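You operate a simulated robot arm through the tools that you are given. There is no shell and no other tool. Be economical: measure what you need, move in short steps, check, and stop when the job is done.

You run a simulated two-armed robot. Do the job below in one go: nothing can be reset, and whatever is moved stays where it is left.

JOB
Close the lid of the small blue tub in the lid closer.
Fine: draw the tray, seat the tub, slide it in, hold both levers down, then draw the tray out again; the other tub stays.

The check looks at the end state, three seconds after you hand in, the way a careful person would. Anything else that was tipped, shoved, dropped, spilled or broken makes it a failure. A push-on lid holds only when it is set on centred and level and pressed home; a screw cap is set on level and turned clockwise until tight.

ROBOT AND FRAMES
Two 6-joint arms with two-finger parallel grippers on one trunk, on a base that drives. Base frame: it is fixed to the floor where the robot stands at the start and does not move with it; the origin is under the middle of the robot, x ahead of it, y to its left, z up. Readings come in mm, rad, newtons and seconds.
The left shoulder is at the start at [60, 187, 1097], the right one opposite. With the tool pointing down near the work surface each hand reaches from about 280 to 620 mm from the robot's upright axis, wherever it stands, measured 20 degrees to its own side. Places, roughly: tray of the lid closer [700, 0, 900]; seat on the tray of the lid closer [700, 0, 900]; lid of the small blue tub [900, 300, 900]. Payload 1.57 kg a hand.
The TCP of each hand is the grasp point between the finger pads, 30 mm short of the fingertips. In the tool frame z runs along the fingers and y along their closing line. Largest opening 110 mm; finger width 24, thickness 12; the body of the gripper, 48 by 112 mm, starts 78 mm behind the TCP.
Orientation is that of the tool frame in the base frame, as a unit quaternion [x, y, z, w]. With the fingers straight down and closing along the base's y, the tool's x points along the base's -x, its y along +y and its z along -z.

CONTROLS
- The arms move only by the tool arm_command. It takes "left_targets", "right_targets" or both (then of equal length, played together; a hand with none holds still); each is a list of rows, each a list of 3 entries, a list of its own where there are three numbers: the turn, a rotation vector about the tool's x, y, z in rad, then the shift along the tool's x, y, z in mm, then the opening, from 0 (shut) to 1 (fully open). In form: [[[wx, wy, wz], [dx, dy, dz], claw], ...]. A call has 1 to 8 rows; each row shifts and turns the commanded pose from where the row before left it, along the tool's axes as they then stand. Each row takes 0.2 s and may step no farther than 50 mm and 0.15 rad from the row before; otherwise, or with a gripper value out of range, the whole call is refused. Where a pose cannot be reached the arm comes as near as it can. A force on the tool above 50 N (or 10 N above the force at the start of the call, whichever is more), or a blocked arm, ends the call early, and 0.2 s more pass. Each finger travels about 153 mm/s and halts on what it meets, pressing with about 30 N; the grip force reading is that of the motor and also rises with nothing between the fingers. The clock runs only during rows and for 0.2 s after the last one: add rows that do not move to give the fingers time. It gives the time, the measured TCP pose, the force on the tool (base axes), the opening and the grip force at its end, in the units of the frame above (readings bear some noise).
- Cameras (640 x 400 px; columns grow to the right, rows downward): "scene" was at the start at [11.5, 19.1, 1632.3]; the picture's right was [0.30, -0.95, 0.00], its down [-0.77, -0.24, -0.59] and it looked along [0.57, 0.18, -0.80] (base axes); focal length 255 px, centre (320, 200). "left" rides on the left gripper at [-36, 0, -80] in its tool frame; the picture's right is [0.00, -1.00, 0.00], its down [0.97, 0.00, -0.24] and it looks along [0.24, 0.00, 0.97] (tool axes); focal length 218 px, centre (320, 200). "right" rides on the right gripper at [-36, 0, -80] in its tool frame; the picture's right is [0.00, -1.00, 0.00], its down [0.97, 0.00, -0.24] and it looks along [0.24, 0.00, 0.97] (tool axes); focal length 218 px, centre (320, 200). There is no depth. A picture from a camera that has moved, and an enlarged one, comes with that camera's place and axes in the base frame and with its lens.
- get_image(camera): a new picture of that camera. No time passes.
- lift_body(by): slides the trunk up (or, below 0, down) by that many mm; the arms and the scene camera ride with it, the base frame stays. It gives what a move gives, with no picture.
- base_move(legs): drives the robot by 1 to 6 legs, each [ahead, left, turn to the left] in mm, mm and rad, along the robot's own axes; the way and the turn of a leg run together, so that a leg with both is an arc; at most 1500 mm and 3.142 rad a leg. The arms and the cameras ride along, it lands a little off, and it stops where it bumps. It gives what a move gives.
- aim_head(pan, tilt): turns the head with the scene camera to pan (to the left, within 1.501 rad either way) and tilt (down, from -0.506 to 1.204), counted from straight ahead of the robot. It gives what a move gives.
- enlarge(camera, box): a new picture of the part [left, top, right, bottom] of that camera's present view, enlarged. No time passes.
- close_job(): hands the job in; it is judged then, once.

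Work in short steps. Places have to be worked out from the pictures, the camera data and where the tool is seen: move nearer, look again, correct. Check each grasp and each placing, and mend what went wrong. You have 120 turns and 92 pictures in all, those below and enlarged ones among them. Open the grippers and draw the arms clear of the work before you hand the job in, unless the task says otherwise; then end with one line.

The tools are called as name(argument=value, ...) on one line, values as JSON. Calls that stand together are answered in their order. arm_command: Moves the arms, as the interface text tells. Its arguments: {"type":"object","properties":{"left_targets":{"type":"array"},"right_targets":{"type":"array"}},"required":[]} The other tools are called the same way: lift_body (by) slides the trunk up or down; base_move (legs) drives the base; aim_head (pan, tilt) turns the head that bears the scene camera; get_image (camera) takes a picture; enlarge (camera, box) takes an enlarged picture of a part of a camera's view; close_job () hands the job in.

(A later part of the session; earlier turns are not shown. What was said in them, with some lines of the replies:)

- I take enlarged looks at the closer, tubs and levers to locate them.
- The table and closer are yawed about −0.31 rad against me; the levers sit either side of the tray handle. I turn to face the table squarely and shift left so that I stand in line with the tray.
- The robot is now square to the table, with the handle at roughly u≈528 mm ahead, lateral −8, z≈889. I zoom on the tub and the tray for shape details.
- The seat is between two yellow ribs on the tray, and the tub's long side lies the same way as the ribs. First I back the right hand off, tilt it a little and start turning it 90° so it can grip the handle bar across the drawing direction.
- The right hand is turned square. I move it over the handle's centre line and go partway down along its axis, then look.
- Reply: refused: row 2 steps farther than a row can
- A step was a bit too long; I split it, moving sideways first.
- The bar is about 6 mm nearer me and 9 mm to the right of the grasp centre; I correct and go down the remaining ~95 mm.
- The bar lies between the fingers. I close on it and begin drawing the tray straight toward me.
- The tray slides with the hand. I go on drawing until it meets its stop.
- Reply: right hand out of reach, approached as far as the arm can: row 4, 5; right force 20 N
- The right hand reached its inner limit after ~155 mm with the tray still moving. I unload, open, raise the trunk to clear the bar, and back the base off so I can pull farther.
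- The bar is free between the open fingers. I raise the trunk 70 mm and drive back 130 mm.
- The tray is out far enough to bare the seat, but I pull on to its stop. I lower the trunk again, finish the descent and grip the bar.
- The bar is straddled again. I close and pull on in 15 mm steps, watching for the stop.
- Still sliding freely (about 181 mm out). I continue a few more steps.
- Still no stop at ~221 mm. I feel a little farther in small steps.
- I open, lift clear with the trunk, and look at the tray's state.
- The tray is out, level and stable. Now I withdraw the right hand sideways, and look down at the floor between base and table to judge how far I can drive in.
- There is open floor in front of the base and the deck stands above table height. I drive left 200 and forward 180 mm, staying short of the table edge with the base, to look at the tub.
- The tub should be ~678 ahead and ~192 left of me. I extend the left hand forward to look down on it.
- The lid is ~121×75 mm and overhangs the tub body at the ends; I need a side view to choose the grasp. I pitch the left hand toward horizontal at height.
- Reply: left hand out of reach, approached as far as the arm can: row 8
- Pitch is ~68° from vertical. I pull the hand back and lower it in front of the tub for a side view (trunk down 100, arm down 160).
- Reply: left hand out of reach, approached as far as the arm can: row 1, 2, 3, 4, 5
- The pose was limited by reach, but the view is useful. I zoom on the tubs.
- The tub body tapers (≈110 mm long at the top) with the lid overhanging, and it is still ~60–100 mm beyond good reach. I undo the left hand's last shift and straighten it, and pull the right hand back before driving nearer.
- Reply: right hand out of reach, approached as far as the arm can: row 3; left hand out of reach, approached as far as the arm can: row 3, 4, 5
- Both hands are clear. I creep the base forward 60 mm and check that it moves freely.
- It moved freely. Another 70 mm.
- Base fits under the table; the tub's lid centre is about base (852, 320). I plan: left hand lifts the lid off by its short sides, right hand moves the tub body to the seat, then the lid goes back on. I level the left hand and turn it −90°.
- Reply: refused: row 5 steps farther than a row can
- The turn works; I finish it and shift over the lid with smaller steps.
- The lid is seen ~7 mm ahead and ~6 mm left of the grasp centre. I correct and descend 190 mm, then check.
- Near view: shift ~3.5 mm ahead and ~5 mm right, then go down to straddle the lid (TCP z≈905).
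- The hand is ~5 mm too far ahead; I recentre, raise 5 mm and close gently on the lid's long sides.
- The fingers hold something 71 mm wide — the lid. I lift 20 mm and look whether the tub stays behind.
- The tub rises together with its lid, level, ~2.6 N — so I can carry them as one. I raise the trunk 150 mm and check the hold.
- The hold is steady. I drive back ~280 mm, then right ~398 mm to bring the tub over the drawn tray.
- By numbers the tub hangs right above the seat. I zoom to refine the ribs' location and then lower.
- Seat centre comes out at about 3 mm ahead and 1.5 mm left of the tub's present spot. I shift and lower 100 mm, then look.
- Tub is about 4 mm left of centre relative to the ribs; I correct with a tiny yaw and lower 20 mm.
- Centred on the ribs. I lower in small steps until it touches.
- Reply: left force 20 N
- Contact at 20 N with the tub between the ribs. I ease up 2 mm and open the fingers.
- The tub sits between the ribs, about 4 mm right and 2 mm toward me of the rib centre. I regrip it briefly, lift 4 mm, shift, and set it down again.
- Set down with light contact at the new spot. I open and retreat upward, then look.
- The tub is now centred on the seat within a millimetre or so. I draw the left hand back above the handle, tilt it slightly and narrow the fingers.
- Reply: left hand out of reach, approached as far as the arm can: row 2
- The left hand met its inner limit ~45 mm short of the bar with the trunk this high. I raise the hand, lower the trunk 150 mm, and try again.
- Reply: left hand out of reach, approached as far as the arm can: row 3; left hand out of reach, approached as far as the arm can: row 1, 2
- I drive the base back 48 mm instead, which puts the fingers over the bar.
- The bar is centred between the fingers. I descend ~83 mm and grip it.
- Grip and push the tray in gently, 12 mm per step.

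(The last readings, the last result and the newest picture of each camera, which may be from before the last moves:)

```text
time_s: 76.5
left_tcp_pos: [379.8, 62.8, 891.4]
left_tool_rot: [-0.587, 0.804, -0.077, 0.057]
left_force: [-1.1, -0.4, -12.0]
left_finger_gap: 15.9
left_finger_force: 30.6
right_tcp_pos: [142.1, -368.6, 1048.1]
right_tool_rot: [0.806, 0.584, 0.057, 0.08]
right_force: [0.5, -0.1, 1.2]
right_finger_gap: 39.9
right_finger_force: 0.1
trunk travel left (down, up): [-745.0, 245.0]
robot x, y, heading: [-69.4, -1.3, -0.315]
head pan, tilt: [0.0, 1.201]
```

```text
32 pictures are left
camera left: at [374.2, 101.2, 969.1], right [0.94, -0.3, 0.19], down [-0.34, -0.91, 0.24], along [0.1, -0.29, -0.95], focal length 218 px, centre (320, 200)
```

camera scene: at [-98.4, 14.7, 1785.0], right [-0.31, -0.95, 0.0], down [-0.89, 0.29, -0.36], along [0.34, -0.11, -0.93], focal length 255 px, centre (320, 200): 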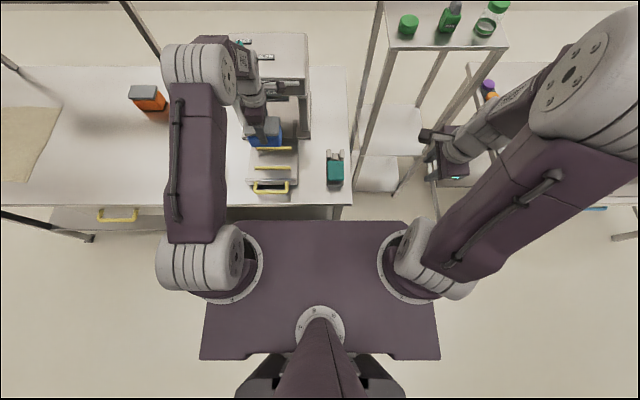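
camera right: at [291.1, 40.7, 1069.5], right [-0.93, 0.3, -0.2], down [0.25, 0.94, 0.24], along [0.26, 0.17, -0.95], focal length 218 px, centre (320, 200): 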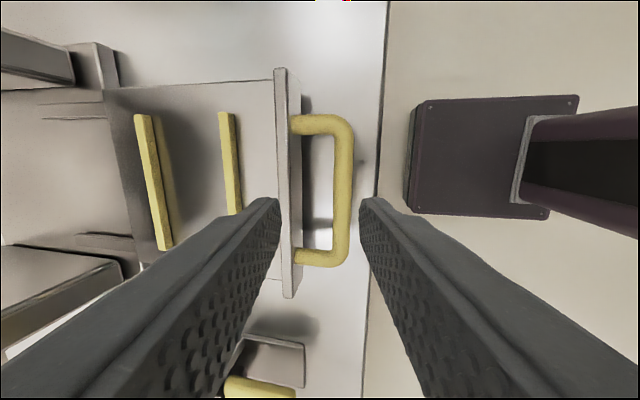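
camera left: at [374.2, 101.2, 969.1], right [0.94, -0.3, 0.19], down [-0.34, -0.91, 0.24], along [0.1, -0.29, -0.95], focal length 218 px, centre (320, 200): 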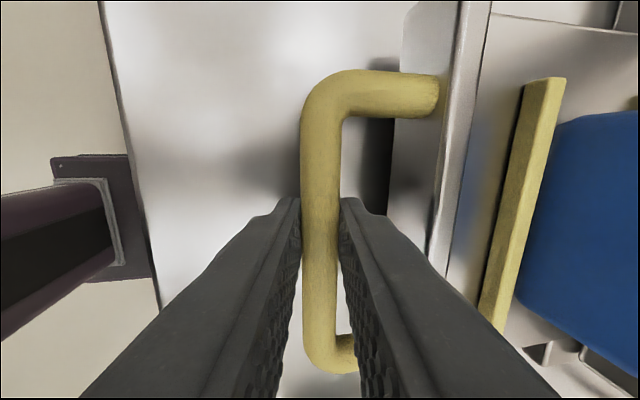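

It slides with the tub undisturbed; the grip is slightly high (12 N), so I ease 1.5 mm down as I keep pushing.

arm_command(left_targets=[[[0, 0, 0], [0, -10, 3.5], 0], [[0, 0, 0], [0, -13.7, 2.8], 0], [[0, 0, 0], [0, -13.7, 2.8], 0], [[0, 0, 0], [0, -13.7, 2.8], 0], [[0, 0, 0], [0, -13.7, 2.8], 0], [[0, 0, 0], [0, -13.7, 2.8], 0], [[0, 0, 0], [0, -13.7, 2.8], 0], [[0, 0, 0], [0, -10, 2], 0]])

get_image(camera="left")

```text
time_s: 78.3
left_tcp_pos: [476.0, 30.1, 892.4]
left_tool_rot: [-0.588, 0.803, -0.08, 0.06]
left_force: [0.5, 1.8, 19.9]
left_finger_gap: 15.5
left_finger_force: 31.4
right_tcp_pos: [138.0, -367.6, 1049.5]
right_tool_rot: [0.806, 0.583, 0.06, 0.082]
right_force: [0.3, 0.0, 0.5]
right_finger_gap: 39.6
right_finger_force: 0.0
trunk travel left (down, up): [-745.0, 245.0]
robot x, y, heading: [-68.4, 4.4, -0.317]
head pan, tilt: [0.0, 1.201]
```

```text
31 pictures are left
camera left: at [471.2, 69.4, 968.9], right [0.93, -0.3, 0.2], down [-0.34, -0.91, 0.24], along [0.11, -0.29, -0.95], focal length 218 px, centre (320, 200)
```

left: 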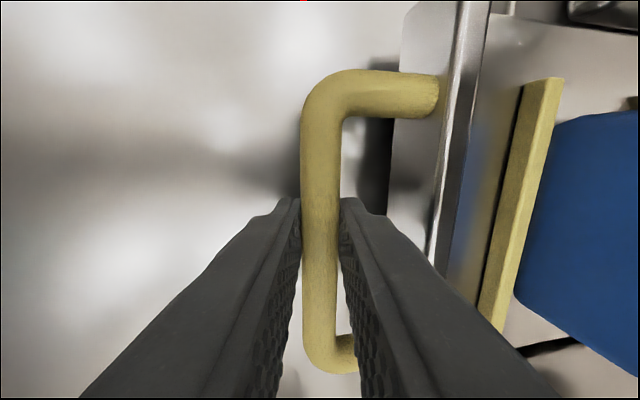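

Force is now downward 20 N; I raise 1.5 mm and continue pushing in smaller steps while the tub enters the closer.

arm_command(left_targets=[[[0, 0, 0], [0, -9.8, 0.5], 0], [[0, 0, 0], [0, -9.8, 2], 0], [[0, 0, 0], [0, -9.8, 2], 0], [[0, 0, 0], [0, -9.8, 2], 0], [[0, 0, 0], [0, 0, 0], 0]])

enlarge(camera="scene", box=[220, 70, 340, 170])

```text
time_s: 79.5
left_tcp_pos: [516.0, 17.9, 892.1]
left_tool_rot: [-0.587, 0.803, -0.08, 0.058]
left_force: [-0.7, -3.5, 6.4]
left_finger_gap: 15.7
left_finger_force: 32.0
right_tcp_pos: [139.3, -369.2, 1050.4]
right_tool_rot: [0.806, 0.584, 0.059, 0.081]
right_force: [-0.1, -0.4, 0.7]
right_finger_gap: 39.5
right_finger_force: 0.2
trunk travel left (down, up): [-745.0, 245.0]
robot x, y, heading: [-68.0, 3.4, -0.323]
head pan, tilt: [0.0, 1.201]
```

```text
4.00 times, centred on (280, 120) of scene
camera zoom: at [-71.9, 1.6, 1635.0], right [-0.31, -0.95, 0.0], down [-0.88, 0.29, -0.36], along [0.34, -0.11, -0.93], focal length 1021 px, centre (480, 520)
```

zoom: 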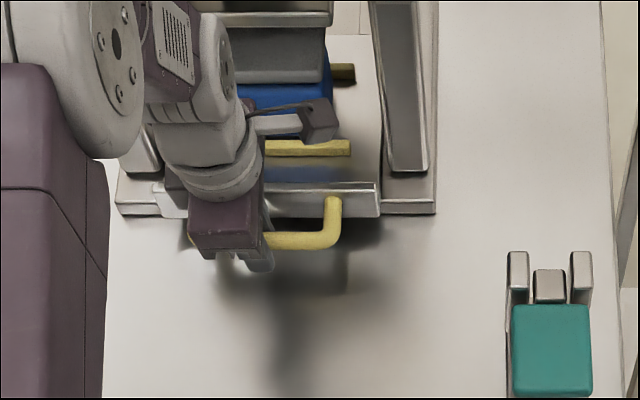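

Going in well. I push the last ~40 mm to the closed position.

arm_command(left_targets=[[[0, 0, 0], [0, -9.8, 2], 0], [[0, 0, 0], [0, -9.8, 2], 0], [[0, 0, 0], [0, -9.8, 2], 0], [[0, 0, 0], [0, -5, 1], 0], [[0, 0, 0], [0, -4, 0.8], 0], [[0, 0, 0], [0, -3, 0.6], 0], [[0, 0, 0], [0, 0, 0], 0]])

enlarge(camera="scene", box=[220, 70, 340, 170])

```text
time_s: 81.1
left_tcp_pos: [551.1, 6.1, 891.4]
left_tool_rot: [-0.588, 0.803, -0.078, 0.057]
left_force: [-10.1, -5.9, 1.7]
left_finger_gap: 15.7
left_finger_force: 31.3
right_tcp_pos: [137.4, -368.6, 1049.5]
right_tool_rot: [0.806, 0.584, 0.059, 0.081]
right_force: [0.0, -1.0, -0.3]
right_finger_gap: 39.6
right_finger_force: 0.1
trunk travel left (down, up): [-745.0, 245.0]
robot x, y, heading: [-68.4, 6.5, -0.319]
head pan, tilt: [0.0, 1.201]
```

```text
4.00 times, centred on (280, 120) of scene
camera zoom: at [-73.4, 1.0, 1635.0], right [-0.31, -0.95, 0.0], down [-0.88, 0.29, -0.36], along [0.35, -0.11, -0.93], focal length 1021 px, centre (480, 520)
```

zoom: 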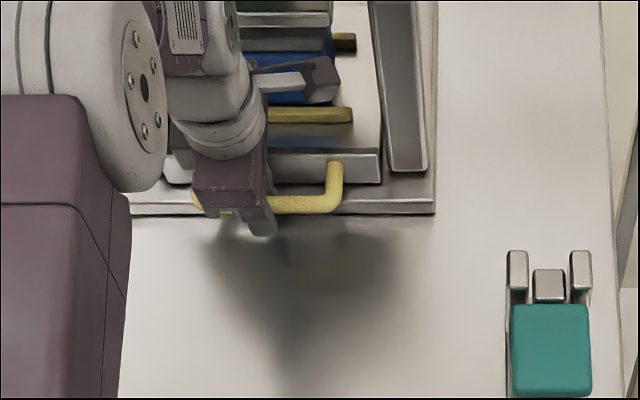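

Within ~2 mm of the original closed position, with 10 N resistance. I press a few mm more to be sure.

arm_command(left_targets=[[[0, 0, 0], [0, -3, 0.6], 0], [[0, 0, 0], [0, -3, 0.6], 0], [[0, 0, 0], [0, 0, 0], 0]])

```text
time_s: 81.9
left_tcp_pos: [553.0, 6.2, 891.0]
left_tool_rot: [-0.589, 0.803, -0.074, 0.054]
left_force: [-35.9, 1.0, -8.8]
left_finger_gap: 15.6
left_finger_force: 31.3
right_tcp_pos: [135.5, -368.2, 1051.1]
right_tool_rot: [0.806, 0.583, 0.061, 0.082]
right_force: [0.0, 0.0, -0.1]
right_finger_gap: 39.6
right_finger_force: 0.1
trunk travel left (down, up): [-745.0, 245.0]
robot x, y, heading: [-68.1, 6.3, -0.321]
head pan, tilt: [0.0, 1.201]
```

The tray is against its stop. I ease off, open, and lift the left hand clear.

arm_command(left_targets=[[[0, 0, 0], [0, 5, -1], 0], [[0, 0, 0], [0, 0, 0], 0.36], [[0, 0, 0], [0, 0, 0], 0.36], [[0, 0, 0], [0, 0, -40], 0.36], [[0, 0, 0], [0, 10, -45], 0.36], [[0, 0, 0], [0, 20, -40], 0.36], [[0, 0, 0], [0, 45, 0], 0.2], [[0, 0, 0], [0, 45, 0], 0]])

base_move(legs=[[0, 182, 0.012], [40, 0, 0]])

get_image(camera="scene")

```text
time_s: 83.7
left_tcp_pos: [422.0, 49.3, 991.3]
left_tool_rot: [-0.588, 0.803, -0.08, 0.059]
left_force: [-0.4, -0.1, -0.8]
left_finger_gap: 0.1
left_finger_force: 21.1
right_tcp_pos: [139.5, -368.0, 1050.3]
right_tool_rot: [0.806, 0.584, 0.059, 0.082]
right_force: [-0.4, -0.3, 0.0]
right_finger_gap: 39.7
right_finger_force: 0.1
trunk travel left (down, up): [-745.0, 245.0]
robot x, y, heading: [-67.9, 3.8, -0.316]
head pan, tilt: [0.0, 1.201]
```

```text
time_s: 85.7
left_tcp_pos: [511.6, 221.8, 992.5]
left_tool_rot: [-0.594, 0.799, -0.08, 0.059]
left_force: [0.0, 0.1, -0.1]
left_finger_gap: 0.4
left_finger_force: 21.6
right_tcp_pos: [236.6, -200.6, 1050.4]
right_tool_rot: [0.801, 0.59, 0.061, 0.082]
right_force: [-0.4, -0.2, -0.1]
right_finger_gap: 39.6
right_finger_force: 0.0
trunk travel left (down, up): [-745.0, 245.0]
robot x, y, heading: [29.8, 169.5, -0.299]
head pan, tilt: [0.0, 1.201]
```

```text
28 pictures are left
camera scene: at [15.9, 166.8, 1635.0], right [-0.3, -0.95, 0.0], down [-0.89, 0.28, -0.37], along [0.35, -0.11, -0.93], focal length 255 px, centre (320, 200)
```

scene: 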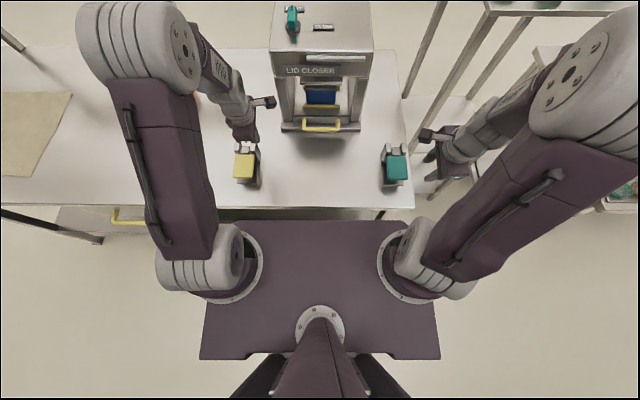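

Lever paddles come out at about base (480, 282) and (331, −194). I level both hands, close the fingers and bring them above the near halves of the paddles.

arm_command(left_targets=[[[-0.1, 0, 0], [0, 0, 0], 0], [[-0.1, 0, 0], [0, 0, 0], 0], [[0, 0, 0], [-24, 30, 0], 0], [[0, 0, 0], [-24, 30, 0], 0], [[0, 0, 0], [0, 0, 0], 0]], right_targets=[[[0.1, 0, 0], [0, 0, 0], 0], [[0.1, 0, 0], [0, 0, 0], 0], [[0, 0, 0], [17, 38, 0], 0], [[0, 0, 0], [18, 38, 20], 0], [[0, 0, 0], [0, 0, 38], 0]])

get_image(camera="left")

get_image(camera="right")

```text
time_s: 86.9
left_tcp_pos: [474.7, 281.8, 989.8]
left_tool_rot: [-0.597, 0.802, 0.003, -0.002]
left_force: [0.4, -0.6, 0.6]
left_finger_gap: 0.1
left_finger_force: 21.5
right_tcp_pos: [324.6, -190.7, 993.2]
right_tool_rot: [0.805, 0.593, 0.0, 0.0]
right_force: [0.1, 0.4, -0.4]
right_finger_gap: 0.1
right_finger_force: 21.7
trunk travel left (down, up): [-745.0, 245.0]
robot x, y, heading: [29.6, 169.8, -0.307]
head pan, tilt: [0.0, 1.201]
```

```text
27 pictures are left
camera left: at [484.0, 316.8, 1069.2], right [0.96, -0.29, -0.01], down [-0.28, -0.93, 0.24], along [-0.07, -0.23, -0.97], focal length 218 px, centre (320, 200)
```

left: 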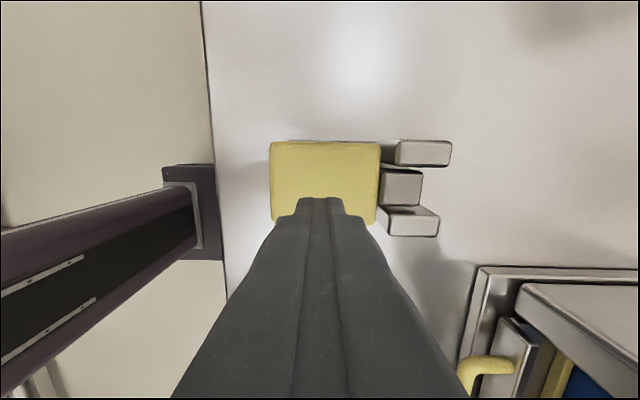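

```text
26 pictures are left
camera right: at [313.6, -226.0, 1071.5], right [-0.95, 0.3, 0.0], down [0.29, 0.93, 0.24], along [0.07, 0.23, -0.97], focal length 218 px, centre (320, 200)
```

right: 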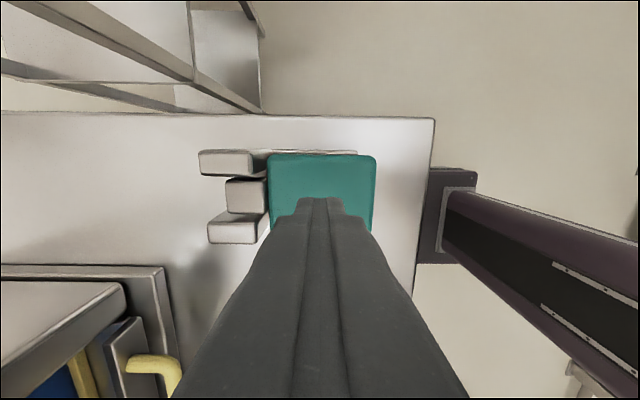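

Both fingertips are above the paddles. I nudge each ~10 mm toward the near halves and descend together.

arm_command(left_targets=[[[0, 0, 0], [-7, 10, 0], 0], [[0, 0, 0], [0, 0, 25], 0], [[0, 0, 0], [0, 0, 20], 0], [[0, 0, 0], [0, 0, 10], 0], [[0, 0, 0], [0, 0, 5], 0], [[0, 0, 0], [0, 0, 0], 0]], right_targets=[[[0, 0, 0], [0, -11, 0], 0], [[0, 0, 0], [0, 0, 25], 0], [[0, 0, 0], [0, 0, 20], 0], [[0, 0, 0], [0, 0, 10], 0], [[0, 0, 0], [0, 0, 5], 0], [[0, 0, 0], [0, 0, 0], 0]])

enlarge(camera="scene", box=[220, 110, 280, 200])

```text
time_s: 88.3
left_tcp_pos: [465.2, 294.8, 931.2]
left_tool_rot: [-0.597, 0.802, 0.002, -0.001]
left_force: [0.6, 0.2, 1.5]
left_finger_gap: 0.2
left_finger_force: 21.0
right_tcp_pos: [312.1, -186.1, 932.1]
right_tool_rot: [0.805, 0.593, 0.0, 0.0]
right_force: [-0.2, 2.2, 1.7]
right_finger_gap: 0.0
right_finger_force: 21.2
trunk travel left (down, up): [-745.0, 245.0]
robot x, y, heading: [26.7, 165.5, -0.305]
head pan, tilt: [0.0, 1.201]
```

```text
4.44 times, centred on (250, 155) of scene
camera zoom: at [23.5, 167.3, 1635.0], right [-0.3, -0.95, 0.0], down [-0.89, 0.28, -0.36], along [0.35, -0.11, -0.93], focal length 1135 px, centre (631, 400)
```

zoom: 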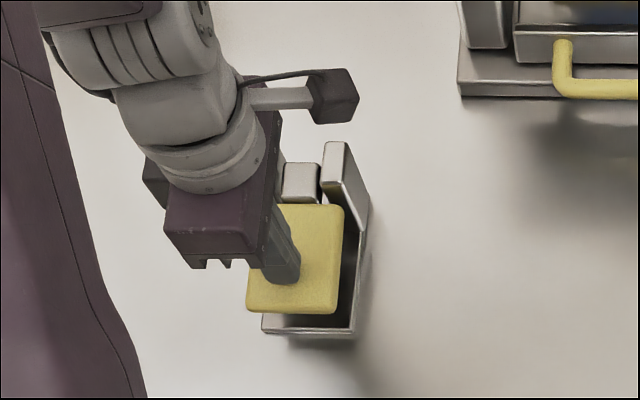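

Both tips are about at the paddles (1.5 N each). I press on in small steps together.

arm_command(left_targets=[[[0, 0, 0], [0, 0, 4], 0], [[0, 0, 0], [0, 0, 4], 0], [[0, 0, 0], [0, 0, 3], 0], [[0, 0, 0], [0, 0, 0], 0]], right_targets=[[[0, 0, 0], [0, 0, 4], 0], [[0, 0, 0], [0, 0, 4], 0], [[0, 0, 0], [0, 0, 3], 0], [[0, 0, 0], [0, 0, 0], 0]])

```text
time_s: 89.3
left_tcp_pos: [464.6, 294.4, 919.7]
left_tool_rot: [-0.597, 0.802, 0.002, -0.001]
left_force: [0.8, -1.4, 3.2]
left_finger_gap: 0.0
left_finger_force: 20.9
right_tcp_pos: [313.6, -186.9, 920.2]
right_tool_rot: [0.806, 0.592, 0.0, -0.001]
right_force: [-1.1, 3.0, 3.6]
right_finger_gap: 0.0
right_finger_force: 21.2
trunk travel left (down, up): [-745.0, 245.0]
robot x, y, heading: [23.7, 167.0, -0.302]
head pan, tilt: [0.0, 1.201]
```

Spring-like resistance (3.5 N) — the levers are going down. I continue in small steps.

arm_command(left_targets=[[[0, 0, 0], [0, 0, 4], 0], [[0, 0, 0], [0, 0, 4], 0], [[0, 0, 0], [0, 0, 4], 0], [[0, 0, 0], [0, 0, 3], 0], [[0, 0, 0], [0, 0, 3], 0], [[0, 0, 0], [0, 0, 0], 0]], right_targets=[[[0, 0, 0], [0, 0, 4], 0], [[0, 0, 0], [0, 0, 4], 0], [[0, 0, 0], [0, 0, 4], 0], [[0, 0, 0], [0, 0, 3], 0], [[0, 0, 0], [0, 0, 3], 0], [[0, 0, 0], [0, 0, 0], 0]])

enlarge(camera="scene", box=[220, 30, 420, 200])

```text
time_s: 90.2
left_tcp_pos: [464.7, 295.4, 912.3]
left_tool_rot: [-0.596, 0.803, -0.005, 0.005]
left_force: [-3.7, -4.1, 29.8]
left_finger_gap: 0.0
left_finger_force: 21.3
right_tcp_pos: [312.8, -187.4, 913.7]
right_tool_rot: [0.805, 0.593, 0.006, 0.01]
right_force: [-1.7, 5.1, 34.0]
right_finger_gap: 0.0
right_finger_force: 21.6
trunk travel left (down, up): [-745.0, 245.0]
robot x, y, heading: [29.6, 170.6, -0.303]
head pan, tilt: [0.0, 1.201]
stopped in row 4 (right hand): the force on the tool passed its limit (the readings are from after the stop); the commanded pose is now the measured one
```

```text
2.35 times, centred on (320, 115) of scene
camera zoom: at [14.3, 169.7, 1635.4], right [-0.3, -0.95, 0.0], down [-0.89, 0.28, -0.37], along [0.35, -0.11, -0.93], focal length 601 px, centre (320, 400)
```

zoom: 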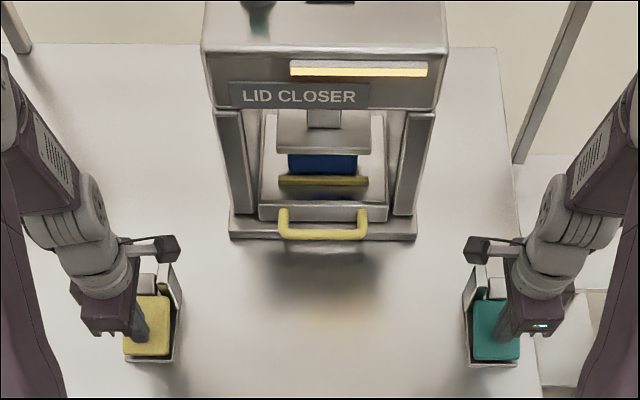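

Both levers are at their stops and the indicator is lit yellow; the press plate is moving. I hold both down.

arm_command(left_targets=[[[0, 0, 0], [0, 0, 1], 0], [[0, 0, 0], [0, 0, 0], 0], [[0, 0, 0], [0, 0, 0], 0], [[0, 0, 0], [0, 0, 0], 0], [[0, 0, 0], [0, 0, 0], 0], [[0, 0, 0], [0, 0, 0], 0], [[0, 0, 0], [0, 0, 0], 0], [[0, 0, 0], [0, 0, 0], 0]], right_targets=[[[0, 0, 0], [0, 0, 1], 0], [[0, 0, 0], [0, 0, 0], 0], [[0, 0, 0], [0, 0, 0], 0], [[0, 0, 0], [0, 0, 0], 0], [[0, 0, 0], [0, 0, 0], 0], [[0, 0, 0], [0, 0, 0], 0], [[0, 0, 0], [0, 0, 0], 0], [[0, 0, 0], [0, 0, 0], 0]])

enlarge(camera="scene", box=[220, 30, 420, 200])

```text
time_s: 91.0
left_tcp_pos: [463.7, 294.6, 911.9]
left_tool_rot: [-0.597, 0.802, -0.008, 0.006]
left_force: [-7.9, -1.4, 35.7]
left_finger_gap: 0.0
left_finger_force: 21.2
right_tcp_pos: [312.4, -186.9, 915.1]
right_tool_rot: [0.805, 0.593, 0.006, 0.012]
right_force: [-4.4, 6.0, 35.0]
right_finger_gap: 0.3
right_finger_force: 21.0
trunk travel left (down, up): [-745.0, 245.0]
robot x, y, heading: [25.1, 166.8, -0.303]
head pan, tilt: [0.0, 1.201]
stopped in row 4 (left hand): the force on the tool passed its limit (the readings are from after the stop); the commanded pose is now the measured one
```

```text
2.35 times, centred on (320, 115) of scene
camera zoom: at [11.7, 170.6, 1634.6], right [-0.3, -0.95, 0.0], down [-0.89, 0.28, -0.37], along [0.35, -0.11, -0.93], focal length 601 px, centre (320, 400)
```

zoom: 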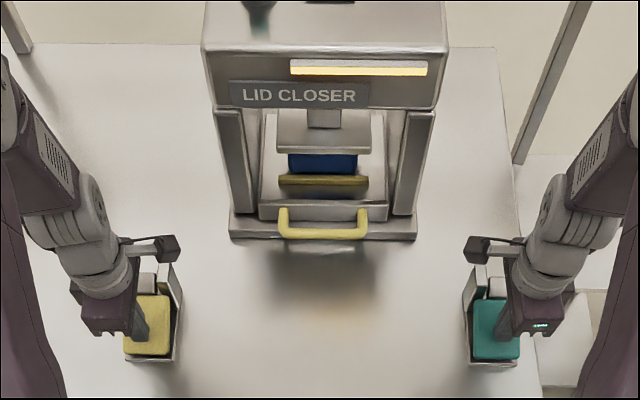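

Still lit; I keep holding without adding force.

arm_command(left_targets=[[[0, 0, 0], [0, 0, 0], 0], [[0, 0, 0], [0, 0, 0], 0], [[0, 0, 0], [0, 0, 0], 0], [[0, 0, 0], [0, 0, 0], 0], [[0, 0, 0], [0, 0, 0], 0], [[0, 0, 0], [0, 0, 0], 0], [[0, 0, 0], [0, 0, 0], 0], [[0, 0, 0], [0, 0, 0], 0]], right_targets=[[[0, 0, 0], [0, 0, 0], 0], [[0, 0, 0], [0, 0, 0], 0], [[0, 0, 0], [0, 0, 0], 0], [[0, 0, 0], [0, 0, 0], 0], [[0, 0, 0], [0, 0, 0], 0], [[0, 0, 0], [0, 0, 0], 0], [[0, 0, 0], [0, 0, 0], 0], [[0, 0, 0], [0, 0, 0], 0]])

enlarge(camera="scene", box=[220, 30, 420, 200])

```text
time_s: 92.8
left_tcp_pos: [464.2, 294.1, 910.7]
left_tool_rot: [-0.597, 0.802, -0.006, 0.005]
left_force: [-6.8, 5.0, 38.9]
left_finger_gap: 0.0
left_finger_force: 21.5
right_tcp_pos: [312.3, -186.7, 914.3]
right_tool_rot: [0.805, 0.593, 0.006, 0.011]
right_force: [-7.6, -0.3, 38.0]
right_finger_gap: 0.0
right_finger_force: 21.3
trunk travel left (down, up): [-745.0, 245.0]
robot x, y, heading: [23.2, 170.9, -0.299]
head pan, tilt: [0.0, 1.201]
```

```text
2.35 times, centred on (320, 115) of scene
camera zoom: at [11.7, 170.7, 1635.1], right [-0.3, -0.95, 0.0], down [-0.89, 0.28, -0.37], along [0.35, -0.11, -0.93], focal length 601 px, centre (320, 400)
```

zoom: 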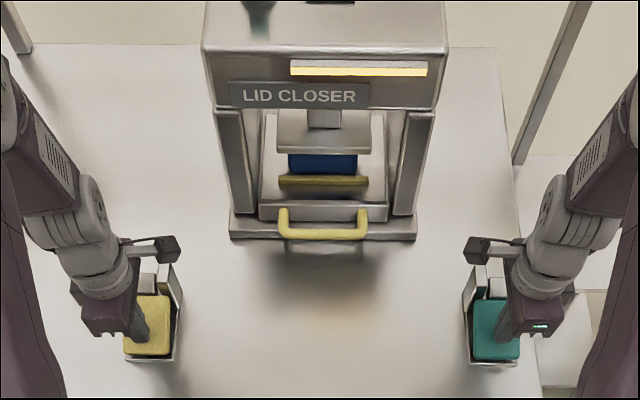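

The plate is on the lid and the light is still yellow; I hold several seconds more.

arm_command(left_targets=[[[0, 0, 0], [0, 0, 0], 0], [[0, 0, 0], [0, 0, 0], 0], [[0, 0, 0], [0, 0, 0], 0], [[0, 0, 0], [0, 0, 0], 0], [[0, 0, 0], [0, 0, 0], 0], [[0, 0, 0], [0, 0, 0], 0], [[0, 0, 0], [0, 0, 0], 0], [[0, 0, 0], [0, 0, 0], 0]], right_targets=[[[0, 0, 0], [0, 0, 0], 0], [[0, 0, 0], [0, 0, 0], 0], [[0, 0, 0], [0, 0, 0], 0], [[0, 0, 0], [0, 0, 0], 0], [[0, 0, 0], [0, 0, 0], 0], [[0, 0, 0], [0, 0, 0], 0], [[0, 0, 0], [0, 0, 0], 0], [[0, 0, 0], [0, 0, 0], 0]])

arm_command(left_targets=[[[0, 0, 0], [0, 0, 0], 0], [[0, 0, 0], [0, 0, 0], 0], [[0, 0, 0], [0, 0, 0], 0], [[0, 0, 0], [0, 0, 0], 0], [[0, 0, 0], [0, 0, 0], 0], [[0, 0, 0], [0, 0, 0], 0], [[0, 0, 0], [0, 0, 0], 0], [[0, 0, 0], [0, 0, 0], 0]], right_targets=[[[0, 0, 0], [0, 0, 0], 0], [[0, 0, 0], [0, 0, 0], 0], [[0, 0, 0], [0, 0, 0], 0], [[0, 0, 0], [0, 0, 0], 0], [[0, 0, 0], [0, 0, 0], 0], [[0, 0, 0], [0, 0, 0], 0], [[0, 0, 0], [0, 0, 0], 0], [[0, 0, 0], [0, 0, 0], 0]])

enlarge(camera="scene", box=[220, 30, 420, 200])

```text
time_s: 94.6
left_tcp_pos: [462.8, 295.8, 911.4]
left_tool_rot: [-0.597, 0.802, -0.006, 0.006]
left_force: [-11.1, 3.0, 35.9]
left_finger_gap: 0.2
left_finger_force: 21.4
right_tcp_pos: [311.1, -186.8, 914.1]
right_tool_rot: [0.805, 0.594, 0.004, 0.01]
right_force: [-10.1, 5.0, 33.9]
right_finger_gap: 0.0
right_finger_force: 21.4
trunk travel left (down, up): [-745.0, 245.0]
robot x, y, heading: [26.2, 167.5, -0.299]
head pan, tilt: [0.0, 1.201]
```

```text
time_s: 96.4
left_tcp_pos: [462.9, 296.3, 912.1]
left_tool_rot: [-0.597, 0.802, -0.007, 0.007]
left_force: [-12.0, 4.1, 30.6]
left_finger_gap: 0.2
left_finger_force: 21.6
right_tcp_pos: [311.8, -186.5, 913.0]
right_tool_rot: [0.805, 0.593, 0.006, 0.011]
right_force: [-12.0, 4.2, 29.8]
right_finger_gap: 0.1
right_finger_force: 21.4
trunk travel left (down, up): [-745.0, 245.0]
robot x, y, heading: [25.4, 168.8, -0.301]
head pan, tilt: [0.0, 1.201]
```

```text
2.35 times, centred on (320, 115) of scene
camera zoom: at [11.1, 170.7, 1635.0], right [-0.3, -0.95, 0.0], down [-0.89, 0.28, -0.37], along [0.35, -0.11, -0.93], focal length 601 px, centre (320, 400)
```

zoom: 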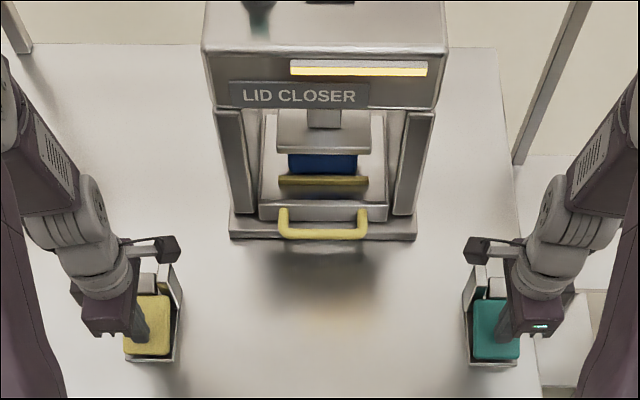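

The plate and light are unchanged; I hold a further ~5 s to be safe and look close at the indicator.

arm_command(left_targets=[[[0, 0, 0], [0, 0, 0], 0], [[0, 0, 0], [0, 0, 0], 0], [[0, 0, 0], [0, 0, 0], 0], [[0, 0, 0], [0, 0, 0], 0], [[0, 0, 0], [0, 0, 0], 0], [[0, 0, 0], [0, 0, 0], 0], [[0, 0, 0], [0, 0, 0], 0], [[0, 0, 0], [0, 0, 0], 0]], right_targets=[[[0, 0, 0], [0, 0, 0], 0], [[0, 0, 0], [0, 0, 0], 0], [[0, 0, 0], [0, 0, 0], 0], [[0, 0, 0], [0, 0, 0], 0], [[0, 0, 0], [0, 0, 0], 0], [[0, 0, 0], [0, 0, 0], 0], [[0, 0, 0], [0, 0, 0], 0], [[0, 0, 0], [0, 0, 0], 0]])

arm_command(left_targets=[[[0, 0, 0], [0, 0, 0], 0], [[0, 0, 0], [0, 0, 0], 0], [[0, 0, 0], [0, 0, 0], 0], [[0, 0, 0], [0, 0, 0], 0], [[0, 0, 0], [0, 0, 0], 0], [[0, 0, 0], [0, 0, 0], 0], [[0, 0, 0], [0, 0, 0], 0], [[0, 0, 0], [0, 0, 0], 0]], right_targets=[[[0, 0, 0], [0, 0, 0], 0], [[0, 0, 0], [0, 0, 0], 0], [[0, 0, 0], [0, 0, 0], 0], [[0, 0, 0], [0, 0, 0], 0], [[0, 0, 0], [0, 0, 0], 0], [[0, 0, 0], [0, 0, 0], 0], [[0, 0, 0], [0, 0, 0], 0], [[0, 0, 0], [0, 0, 0], 0]])

arm_command(left_targets=[[[0, 0, 0], [0, 0, 0], 0], [[0, 0, 0], [0, 0, 0], 0], [[0, 0, 0], [0, 0, 0], 0], [[0, 0, 0], [0, 0, 0], 0], [[0, 0, 0], [0, 0, 0], 0], [[0, 0, 0], [0, 0, 0], 0], [[0, 0, 0], [0, 0, 0], 0], [[0, 0, 0], [0, 0, 0], 0]], right_targets=[[[0, 0, 0], [0, 0, 0], 0], [[0, 0, 0], [0, 0, 0], 0], [[0, 0, 0], [0, 0, 0], 0], [[0, 0, 0], [0, 0, 0], 0], [[0, 0, 0], [0, 0, 0], 0], [[0, 0, 0], [0, 0, 0], 0], [[0, 0, 0], [0, 0, 0], 0], [[0, 0, 0], [0, 0, 0], 0]])

enlarge(camera="scene", box=[270, 0, 380, 140])

```text
time_s: 98.2
left_tcp_pos: [463.3, 296.3, 909.9]
left_tool_rot: [-0.596, 0.803, -0.006, 0.006]
left_force: [-12.4, 4.7, 29.2]
left_finger_gap: 0.2
left_finger_force: 21.5
right_tcp_pos: [311.0, -186.8, 913.5]
right_tool_rot: [0.805, 0.594, 0.006, 0.011]
right_force: [-11.7, 4.5, 29.2]
right_finger_gap: 0.0
right_finger_force: 21.3
trunk travel left (down, up): [-745.0, 245.0]
robot x, y, heading: [29.1, 168.2, -0.304]
head pan, tilt: [0.0, 1.201]
```

```text
time_s: 100.0
left_tcp_pos: [462.8, 295.6, 911.1]
left_tool_rot: [-0.597, 0.802, -0.007, 0.006]
left_force: [-11.8, 4.2, 30.8]
left_finger_gap: 0.2
left_finger_force: 21.1
right_tcp_pos: [311.9, -188.0, 913.4]
right_tool_rot: [0.805, 0.593, 0.007, 0.011]
right_force: [-11.9, 3.7, 30.2]
right_finger_gap: 0.0
right_finger_force: 21.3
trunk travel left (down, up): [-745.0, 245.0]
robot x, y, heading: [21.8, 168.9, -0.299]
head pan, tilt: [0.0, 1.201]
```

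```text
time_s: 101.8
left_tcp_pos: [464.2, 295.9, 911.1]
left_tool_rot: [-0.597, 0.802, -0.007, 0.006]
left_force: [-12.0, 4.1, 31.1]
left_finger_gap: 0.1
left_finger_force: 21.5
right_tcp_pos: [311.3, -186.9, 913.4]
right_tool_rot: [0.805, 0.593, 0.005, 0.011]
right_force: [-11.7, 4.1, 31.8]
right_finger_gap: 0.0
right_finger_force: 21.3
trunk travel left (down, up): [-745.0, 245.0]
robot x, y, heading: [24.9, 169.8, -0.301]
head pan, tilt: [0.0, 1.201]
```

```text
2.86 times, centred on (325, 70) of scene
camera zoom: at [11.3, 170.6, 1635.1], right [-0.3, -0.95, 0.0], down [-0.89, 0.28, -0.37], along [0.35, -0.11, -0.93], focal length 730 px, centre (306, 571)
```

zoom: 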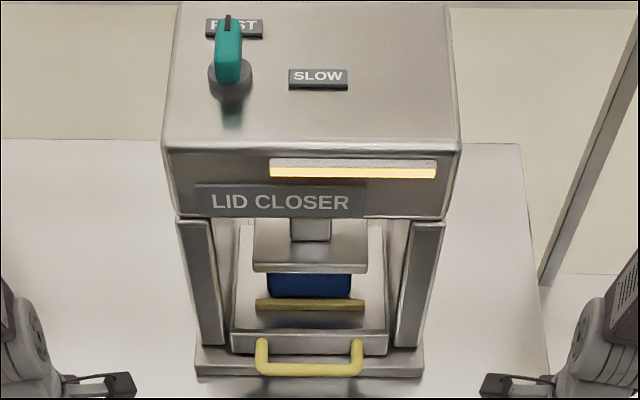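

The ram has been fully extended for ~11 s, with the knob on FAST. I release both levers and raise the hands, then watch the plate return.

arm_command(left_targets=[[[0, 0, 0], [0, 0, -8], 0], [[0, 0, 0], [0, 0, -15], 0], [[0, 0, 0], [0, 0, -30], 0], [[0, 0, 0], [0, 0, -40], 0], [[0, 0, 0], [0, 0, -40], 0], [[0, 0, 0], [0, 0, 0], 0]], right_targets=[[[0, 0, 0], [0, 0, -8], 0], [[0, 0, 0], [0, 0, -15], 0], [[0, 0, 0], [0, 0, -30], 0], [[0, 0, 0], [0, 0, -40], 0.1], [[0, 0, 0], [0, 0, -40], 0.2], [[0, 0, 0], [0, 0, 0], 0.36]])

enlarge(camera="scene", box=[220, 30, 420, 200])

```text
time_s: 103.2
left_tcp_pos: [468.4, 293.3, 1040.6]
left_tool_rot: [-0.597, 0.802, -0.003, 0.003]
left_force: [0.5, 1.2, -0.6]
left_finger_gap: 0.2
left_finger_force: 21.7
right_tcp_pos: [316.7, -190.0, 1043.0]
right_tool_rot: [0.804, 0.594, 0.003, 0.007]
right_force: [0.3, -1.3, -0.7]
right_finger_gap: 39.5
right_finger_force: 0.1
trunk travel left (down, up): [-745.0, 245.0]
robot x, y, heading: [26.7, 167.2, -0.299]
head pan, tilt: [0.0, 1.201]
```

```text
2.35 times, centred on (320, 115) of scene
camera zoom: at [25.7, 166.0, 1635.0], right [-0.3, -0.95, 0.0], down [-0.89, 0.28, -0.36], along [0.34, -0.11, -0.93], focal length 601 px, centre (320, 400)
```

zoom: 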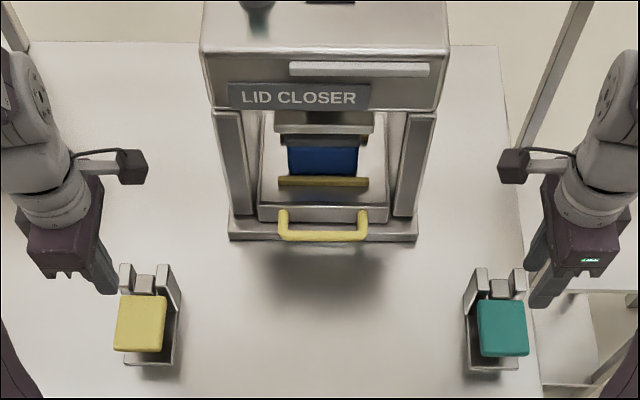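

Plate is up, lamp off, levers sprung back, tray still in. I bring the right hand (tilted again) over the handle bar.

arm_command(right_targets=[[[-0.1, 0, 0], [0, 0, 0], 0.36], [[-0.1, 0, 0], [0, 0, 0], 0.36], [[0, 0, 0], [48, 0, 0], 0.36], [[0, 0, 0], [48, 0, 0], 0.36], [[0, 0, 0], [48, 0, 0], 0.36], [[0, 0, 0], [48, 0, 0], 0.36], [[0, 0, 0], [48, 0, 0], 0.36], [[0, 0, 0], [0, 40, 0], 0.36]])

arm_command(right_targets=[[[0, 0, 0], [0, 46, 0], 0.36], [[0, 0, 0], [0, 46, 0], 0.36], [[0, 0, 0], [0, 0, 45], 0.36], [[0, 0, 0], [0, 0, 45], 0.36], [[0, 0, 0], [0, 0, 0], 0.36]])

get_image(camera="right")

```text
time_s: 105.0
left_tcp_pos: [468.7, 292.9, 1040.0]
left_tool_rot: [-0.597, 0.802, -0.003, 0.003]
left_force: [0.2, -0.6, -0.9]
left_finger_gap: 0.0
left_finger_force: 21.4
right_tcp_pos: [425.2, 27.1, 1048.1]
right_tool_rot: [0.801, 0.59, 0.062, 0.086]
right_force: [0.6, -0.6, 0.4]
right_finger_gap: 39.6
right_finger_force: 0.0
trunk travel left (down, up): [-745.0, 245.0]
robot x, y, heading: [25.5, 168.2, -0.304]
head pan, tilt: [0.0, 1.201]
```

```text
time_s: 106.2
left_tcp_pos: [466.9, 294.9, 1040.7]
left_tool_rot: [-0.597, 0.802, -0.003, 0.004]
left_force: [0.1, -0.6, 1.1]
left_finger_gap: 0.0
left_finger_force: 21.1
right_tcp_pos: [528.3, -3.5, 982.2]
right_tool_rot: [0.8, 0.59, 0.063, 0.088]
right_force: [0.2, 0.3, -0.4]
right_finger_gap: 39.7
right_finger_force: 0.2
trunk travel left (down, up): [-745.0, 245.0]
robot x, y, heading: [26.8, 170.9, -0.308]
head pan, tilt: [0.0, 1.201]
```

```text
18 pictures are left
camera right: at [502.0, -32.3, 1061.1], right [-0.93, 0.29, -0.21], down [0.24, 0.94, 0.23], along [0.27, 0.17, -0.95], focal length 218 px, centre (320, 200)
```

right: 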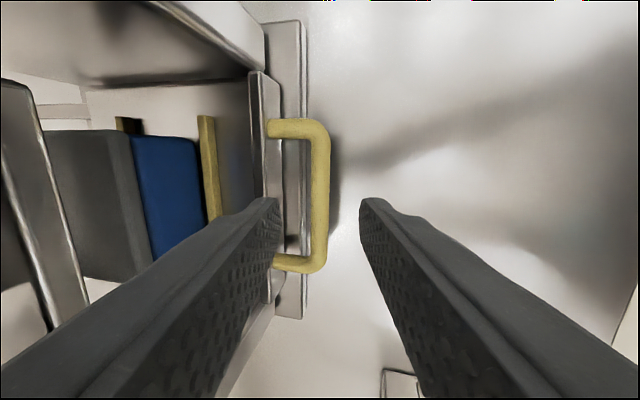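

Bar is centred. I descend 94 mm and grip.

arm_command(right_targets=[[[0, 0, 0], [0, 0, 40], 0.36], [[0, 0, 0], [0, 0, 30], 0.36], [[0, 0, 0], [0, 0, 24], 0.36], [[0, 0, 0], [0, 0, 0], 0.36], [[0, 0, 0], [0, 0, 0], 0], [[0, 0, 0], [0, 0, 0], 0]])

get_image(camera="right")

```text
time_s: 107.6
left_tcp_pos: [468.0, 294.2, 1039.4]
left_tool_rot: [-0.597, 0.802, -0.003, 0.003]
left_force: [-0.3, 0.1, -0.4]
left_finger_gap: 0.1
left_finger_force: 21.3
right_tcp_pos: [547.2, -8.3, 888.8]
right_tool_rot: [0.801, 0.589, 0.063, 0.088]
right_force: [0.5, -0.1, -3.2]
right_finger_gap: 15.8
right_finger_force: 30.8
trunk travel left (down, up): [-745.0, 245.0]
robot x, y, heading: [27.0, 168.3, -0.298]
head pan, tilt: [0.0, 1.201]
```

```text
17 pictures are left
camera right: at [521.3, -38.8, 967.5], right [-0.93, 0.29, -0.21], down [0.24, 0.94, 0.23], along [0.27, 0.17, -0.95], focal length 218 px, centre (320, 200)
```

right: 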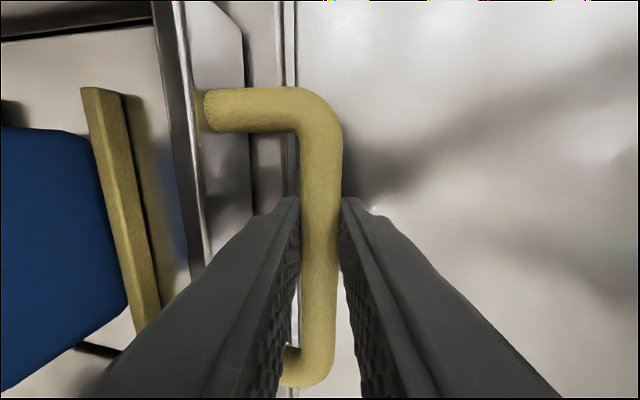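

Gripped. I pull the tray out by arm, ~12 mm a step.

arm_command(right_targets=[[[0, 0, 0], [0, -6, -1.3], 0], [[0, 0, 0], [0, -11.7, -2.5], 0], [[0, 0, 0], [0, -13.7, -2.9], 0], [[0, 0, 0], [0, -13.7, -2.9], 0], [[0, 0, 0], [0, -13.7, -2.9], 0], [[0, 0, 0], [0, -13.7, -2.9], 0], [[0, 0, 0], [0, -13.7, -2.9], 0], [[0, 0, 0], [0, -11, -2.3], 0]])

base_move(legs=[[-75, 0, 0]])

get_image(camera="right")

```text
time_s: 109.4
left_tcp_pos: [466.9, 295.4, 1040.2]
left_tool_rot: [-0.598, 0.802, -0.003, 0.004]
left_force: [0.3, -0.4, 0.0]
left_finger_gap: 0.0
left_finger_force: 21.6
right_tcp_pos: [453.8, 21.9, 889.6]
right_tool_rot: [0.8, 0.59, 0.062, 0.086]
right_force: [1.4, -0.2, -6.1]
right_finger_gap: 15.5
right_finger_force: 31.2
trunk travel left (down, up): [-745.0, 245.0]
robot x, y, heading: [25.9, 165.9, -0.304]
head pan, tilt: [0.0, 1.201]
```

```text
time_s: 110.5
left_tcp_pos: [395.7, 318.3, 1040.8]
left_tool_rot: [-0.597, 0.802, -0.003, 0.002]
left_force: [-1.1, -0.6, -0.1]
left_finger_gap: 0.2
left_finger_force: 21.0
right_tcp_pos: [382.4, 44.8, 889.1]
right_tool_rot: [0.801, 0.59, 0.063, 0.087]
right_force: [3.1, 7.2, -8.4]
right_finger_gap: 15.6
right_finger_force: 31.0
trunk travel left (down, up): [-745.0, 245.0]
robot x, y, heading: [-43.4, 189.1, -0.306]
head pan, tilt: [0.0, 1.201]
```

```text
16 pictures are left
camera right: at [355.3, 15.1, 968.0], right [-0.93, 0.29, -0.21], down [0.24, 0.94, 0.23], along [0.27, 0.17, -0.95], focal length 218 px, centre (320, 200)
```

right: 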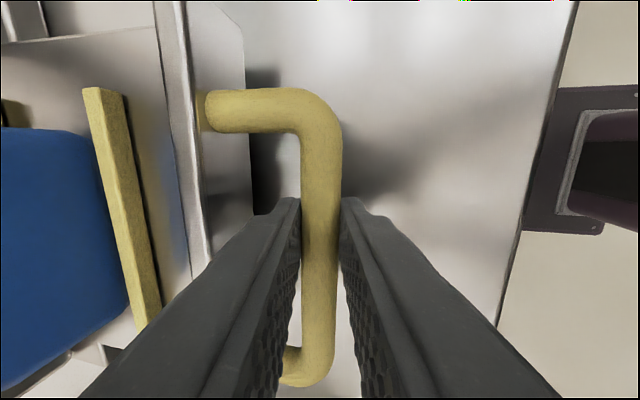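

Works smoothly (≈173 mm out). I draw another 70 mm with the base, to match the earlier drawn position.

base_move(legs=[[-70, 0, 0]])

arm_command(right_targets=[[[0, 0, 0], [0, 0, 0], 0], [[0, 0, 0], [0, 0, 0], 0.36], [[0, 0, 0], [0, 0, 0], 0.36], [[0, 0, 0], [0, 0, 0], 0.36]])

lift_body(by=100)

get_image(camera="right")

enlarge(camera="scene", box=[260, 80, 380, 200])

```text
time_s: 111.5
left_tcp_pos: [327.1, 339.2, 1040.5]
left_tool_rot: [-0.597, 0.803, -0.003, 0.004]
left_force: [-0.3, 0.4, 0.2]
left_finger_gap: 0.0
left_finger_force: 21.1
right_tcp_pos: [313.6, 65.8, 891.2]
right_tool_rot: [0.8, 0.59, 0.065, 0.089]
right_force: [1.9, 6.2, 10.6]
right_finger_gap: 16.0
right_finger_force: 31.4
trunk travel left (down, up): [-745.0, 245.0]
robot x, y, heading: [-111.3, 213.1, -0.3]
head pan, tilt: [0.0, 1.201]
```

```text
time_s: 112.5
left_tcp_pos: [328.9, 337.7, 1040.0]
left_tool_rot: [-0.597, 0.802, -0.004, 0.003]
left_force: [-0.9, 0.8, 0.8]
left_finger_gap: 0.0
left_finger_force: 20.9
right_tcp_pos: [315.7, 64.7, 889.0]
right_tool_rot: [0.8, 0.589, 0.065, 0.087]
right_force: [0.3, 0.3, 0.6]
right_finger_gap: 39.7
right_finger_force: 0.1
trunk travel left (down, up): [-745.0, 245.0]
robot x, y, heading: [-111.5, 213.7, -0.299]
head pan, tilt: [0.0, 1.201]
```

```text
time_s: 113.8
left_tcp_pos: [328.2, 338.5, 1139.9]
left_tool_rot: [-0.597, 0.802, -0.003, 0.003]
left_force: [-0.6, 0.3, -0.3]
left_finger_gap: 0.1
left_finger_force: 21.5
right_tcp_pos: [315.1, 64.6, 990.2]
right_tool_rot: [0.8, 0.59, 0.065, 0.089]
right_force: [-0.5, -0.1, -0.2]
right_finger_gap: 39.8
right_finger_force: 0.0
trunk travel left (down, up): [-845.0, 145.0]
robot x, y, heading: [-111.8, 215.5, -0.301]
head pan, tilt: [0.0, 1.201]
```

```text
15 pictures are left
camera right: at [288.7, 35.8, 1068.2], right [-0.93, 0.29, -0.22], down [0.24, 0.94, 0.24], along [0.27, 0.17, -0.95], focal length 218 px, centre (320, 200)
```

right: 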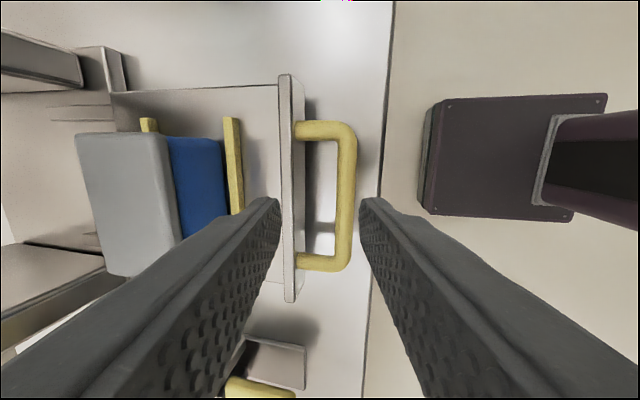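

```text
3.33 times, centred on (320, 140) of scene
camera zoom: at [-114.5, 209.9, 1735.0], right [-0.3, -0.95, 0.0], down [-0.89, 0.28, -0.36], along [0.35, -0.11, -0.93], focal length 851 px, centre (320, 400)
```

zoom: 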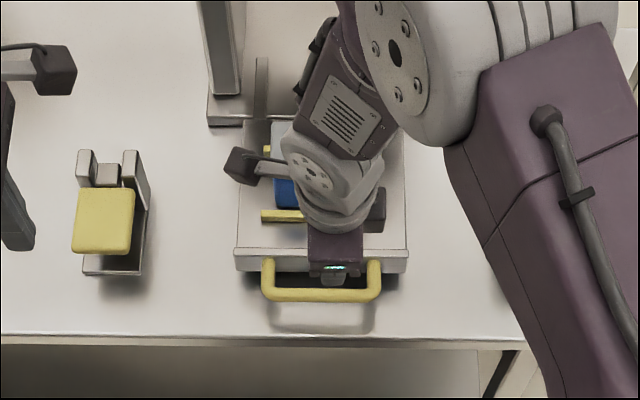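

Tray is fully out again. I move the right hand up and aside, then inspect the lid.

arm_command(left_targets=[[[0, 0, 0], [0, 0, 0], 0.3], [[0, 0, 0], [0, 0, 0], 0.6], [[0, 0, 0], [0, 0, 0], 1], [[0, 0, 0], [0, 0, 0], 1], [[0, 0, 0], [0, 0, 0], 1], [[0, 0, 0], [0, 0, 0], 1], [[0, 0, 0], [0, 0, 0], 1]], right_targets=[[[0, 0, 0], [0, 0, -49], 0.36], [[0, 0, 0], [0, 0, -40], 0.6], [[0, 0, 0], [-49, 0, 0], 1], [[0, 0, 0], [-49, 0, 0], 1], [[0, 0, 0], [-49, 0, 0], 1], [[0, 0, 0], [-49, 0, 0], 1], [[0, 0, 0], [-49, 0, 0], 1]])

enlarge(camera="scene", box=[285, 100, 355, 180])

get_image(camera="scene")

```text
time_s: 115.4
left_tcp_pos: [328.4, 336.4, 1141.8]
left_tool_rot: [-0.597, 0.802, -0.003, 0.004]
left_force: [-0.3, -0.1, -0.1]
left_finger_gap: 110.2
left_finger_force: 0.1
right_tcp_pos: [223.6, -163.8, 1074.2]
right_tool_rot: [0.801, 0.589, 0.065, 0.087]
right_force: [0.2, -0.5, -0.2]
right_finger_gap: 109.8
right_finger_force: 0.0
trunk travel left (down, up): [-845.0, 145.0]
robot x, y, heading: [-114.5, 213.0, -0.302]
head pan, tilt: [0.0, 1.201]
```

```text
5.00 times, centred on (320, 140) of scene
camera zoom: at [-115.4, 206.9, 1735.0], right [-0.3, -0.95, 0.0], down [-0.89, 0.28, -0.36], along [0.35, -0.11, -0.93], focal length 1277 px, centre (320, 500)
```

zoom: 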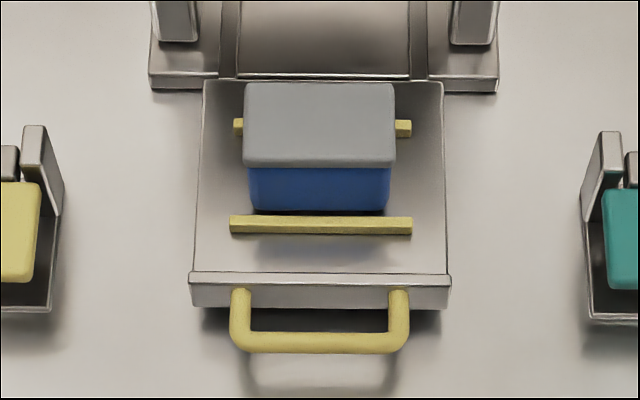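

```text
12 pictures are left
camera scene: at [-115.4, 206.9, 1735.0], right [-0.3, -0.95, 0.0], down [-0.89, 0.28, -0.36], along [0.35, -0.11, -0.93], focal length 255 px, centre (320, 200)
```

scene: 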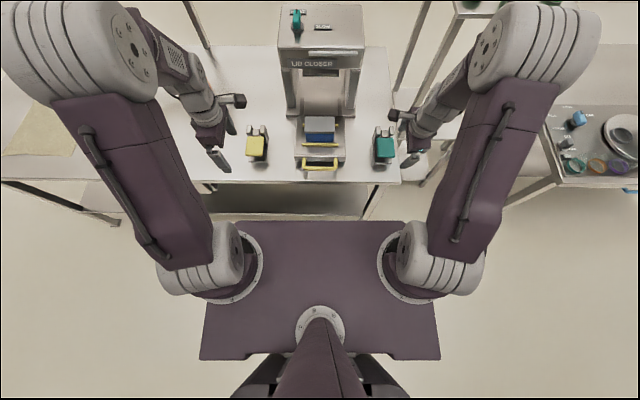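

The lid sits evenly with its skirt now down over the tub. I back away from the table to clear the arms and get a flatter view of the lid and of the other tub.

base_move(legs=[[-350, 0, 0]])

lift_body(by=-120)

aim_head(pan=0.0, tilt=0.72)

get_image(camera="scene")

enlarge(camera="scene", box=[290, 170, 350, 240])

```text
time_s: 117.7
left_tcp_pos: [-2.0, 441.7, 1139.8]
left_tool_rot: [-0.596, 0.803, -0.003, 0.003]
left_force: [0.1, -0.2, 0.8]
left_finger_gap: 109.8
left_finger_force: 0.1
right_tcp_pos: [-108.1, -58.8, 1072.8]
right_tool_rot: [0.801, 0.588, 0.065, 0.086]
right_force: [0.1, 0.2, 0.4]
right_finger_gap: 109.9
right_finger_force: 0.1
trunk travel left (down, up): [-845.0, 145.0]
robot x, y, heading: [-444.7, 314.1, -0.308]
head pan, tilt: [0.0, 1.201]
```

```text
time_s: 119.2
left_tcp_pos: [-5.0, 441.6, 1020.0]
left_tool_rot: [-0.597, 0.802, -0.003, 0.003]
left_force: [0.5, -0.4, 0.0]
left_finger_gap: 110.0
left_finger_force: 0.0
right_tcp_pos: [-109.1, -59.1, 953.7]
right_tool_rot: [0.801, 0.588, 0.066, 0.088]
right_force: [0.2, 0.2, 0.0]
right_finger_gap: 109.9
right_finger_force: 0.0
trunk travel left (down, up): [-725.0, 265.0]
robot x, y, heading: [-446.1, 314.3, -0.305]
head pan, tilt: [0.0, 1.201]
```

```text
time_s: 120.1
left_tcp_pos: [-4.0, 441.2, 1019.5]
left_tool_rot: [-0.596, 0.803, -0.003, 0.003]
left_force: [-0.5, -0.2, 0.0]
left_finger_gap: 110.2
left_finger_force: 0.1
right_tcp_pos: [-109.6, -59.6, 954.7]
right_tool_rot: [0.801, 0.588, 0.064, 0.087]
right_force: [-0.2, -0.1, 1.0]
right_finger_gap: 110.1
right_finger_force: 0.0
trunk travel left (down, up): [-725.0, 265.0]
robot x, y, heading: [-445.7, 315.5, -0.306]
head pan, tilt: [0.0, 0.721]
```

```text
11 pictures are left
camera scene: at [-421.2, 305.6, 1649.2], right [-0.3, -0.95, 0.0], down [-0.63, 0.2, -0.75], along [0.72, -0.22, -0.66], focal length 255 px, centre (320, 200)
```

scene: 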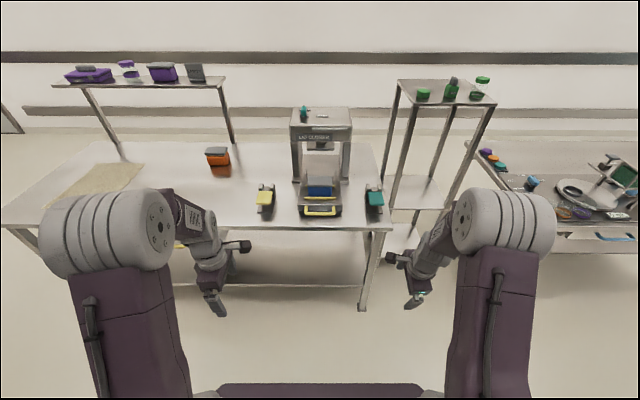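

```text
5.71 times, centred on (320, 205) of scene
camera zoom: at [-421.2, 305.6, 1649.2], right [-0.3, -0.95, 0.0], down [-0.63, 0.2, -0.75], along [0.72, -0.22, -0.66], focal length 1459 px, centre (320, 171)
```

zoom: 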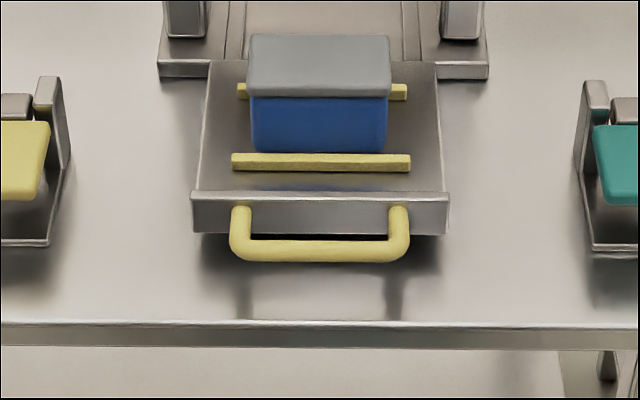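

The lid is flush and level on the blue tub, the tray is drawn out, the orange tub stands untouched, and both grippers are open and clear. I hand the job in.

close_job()

```text
The job is handed in.
```

The blue tub's lid is pressed on flush and level, the tub sits on the drawn-out tray, the orange tub is untouched, and both arms are open and clear.
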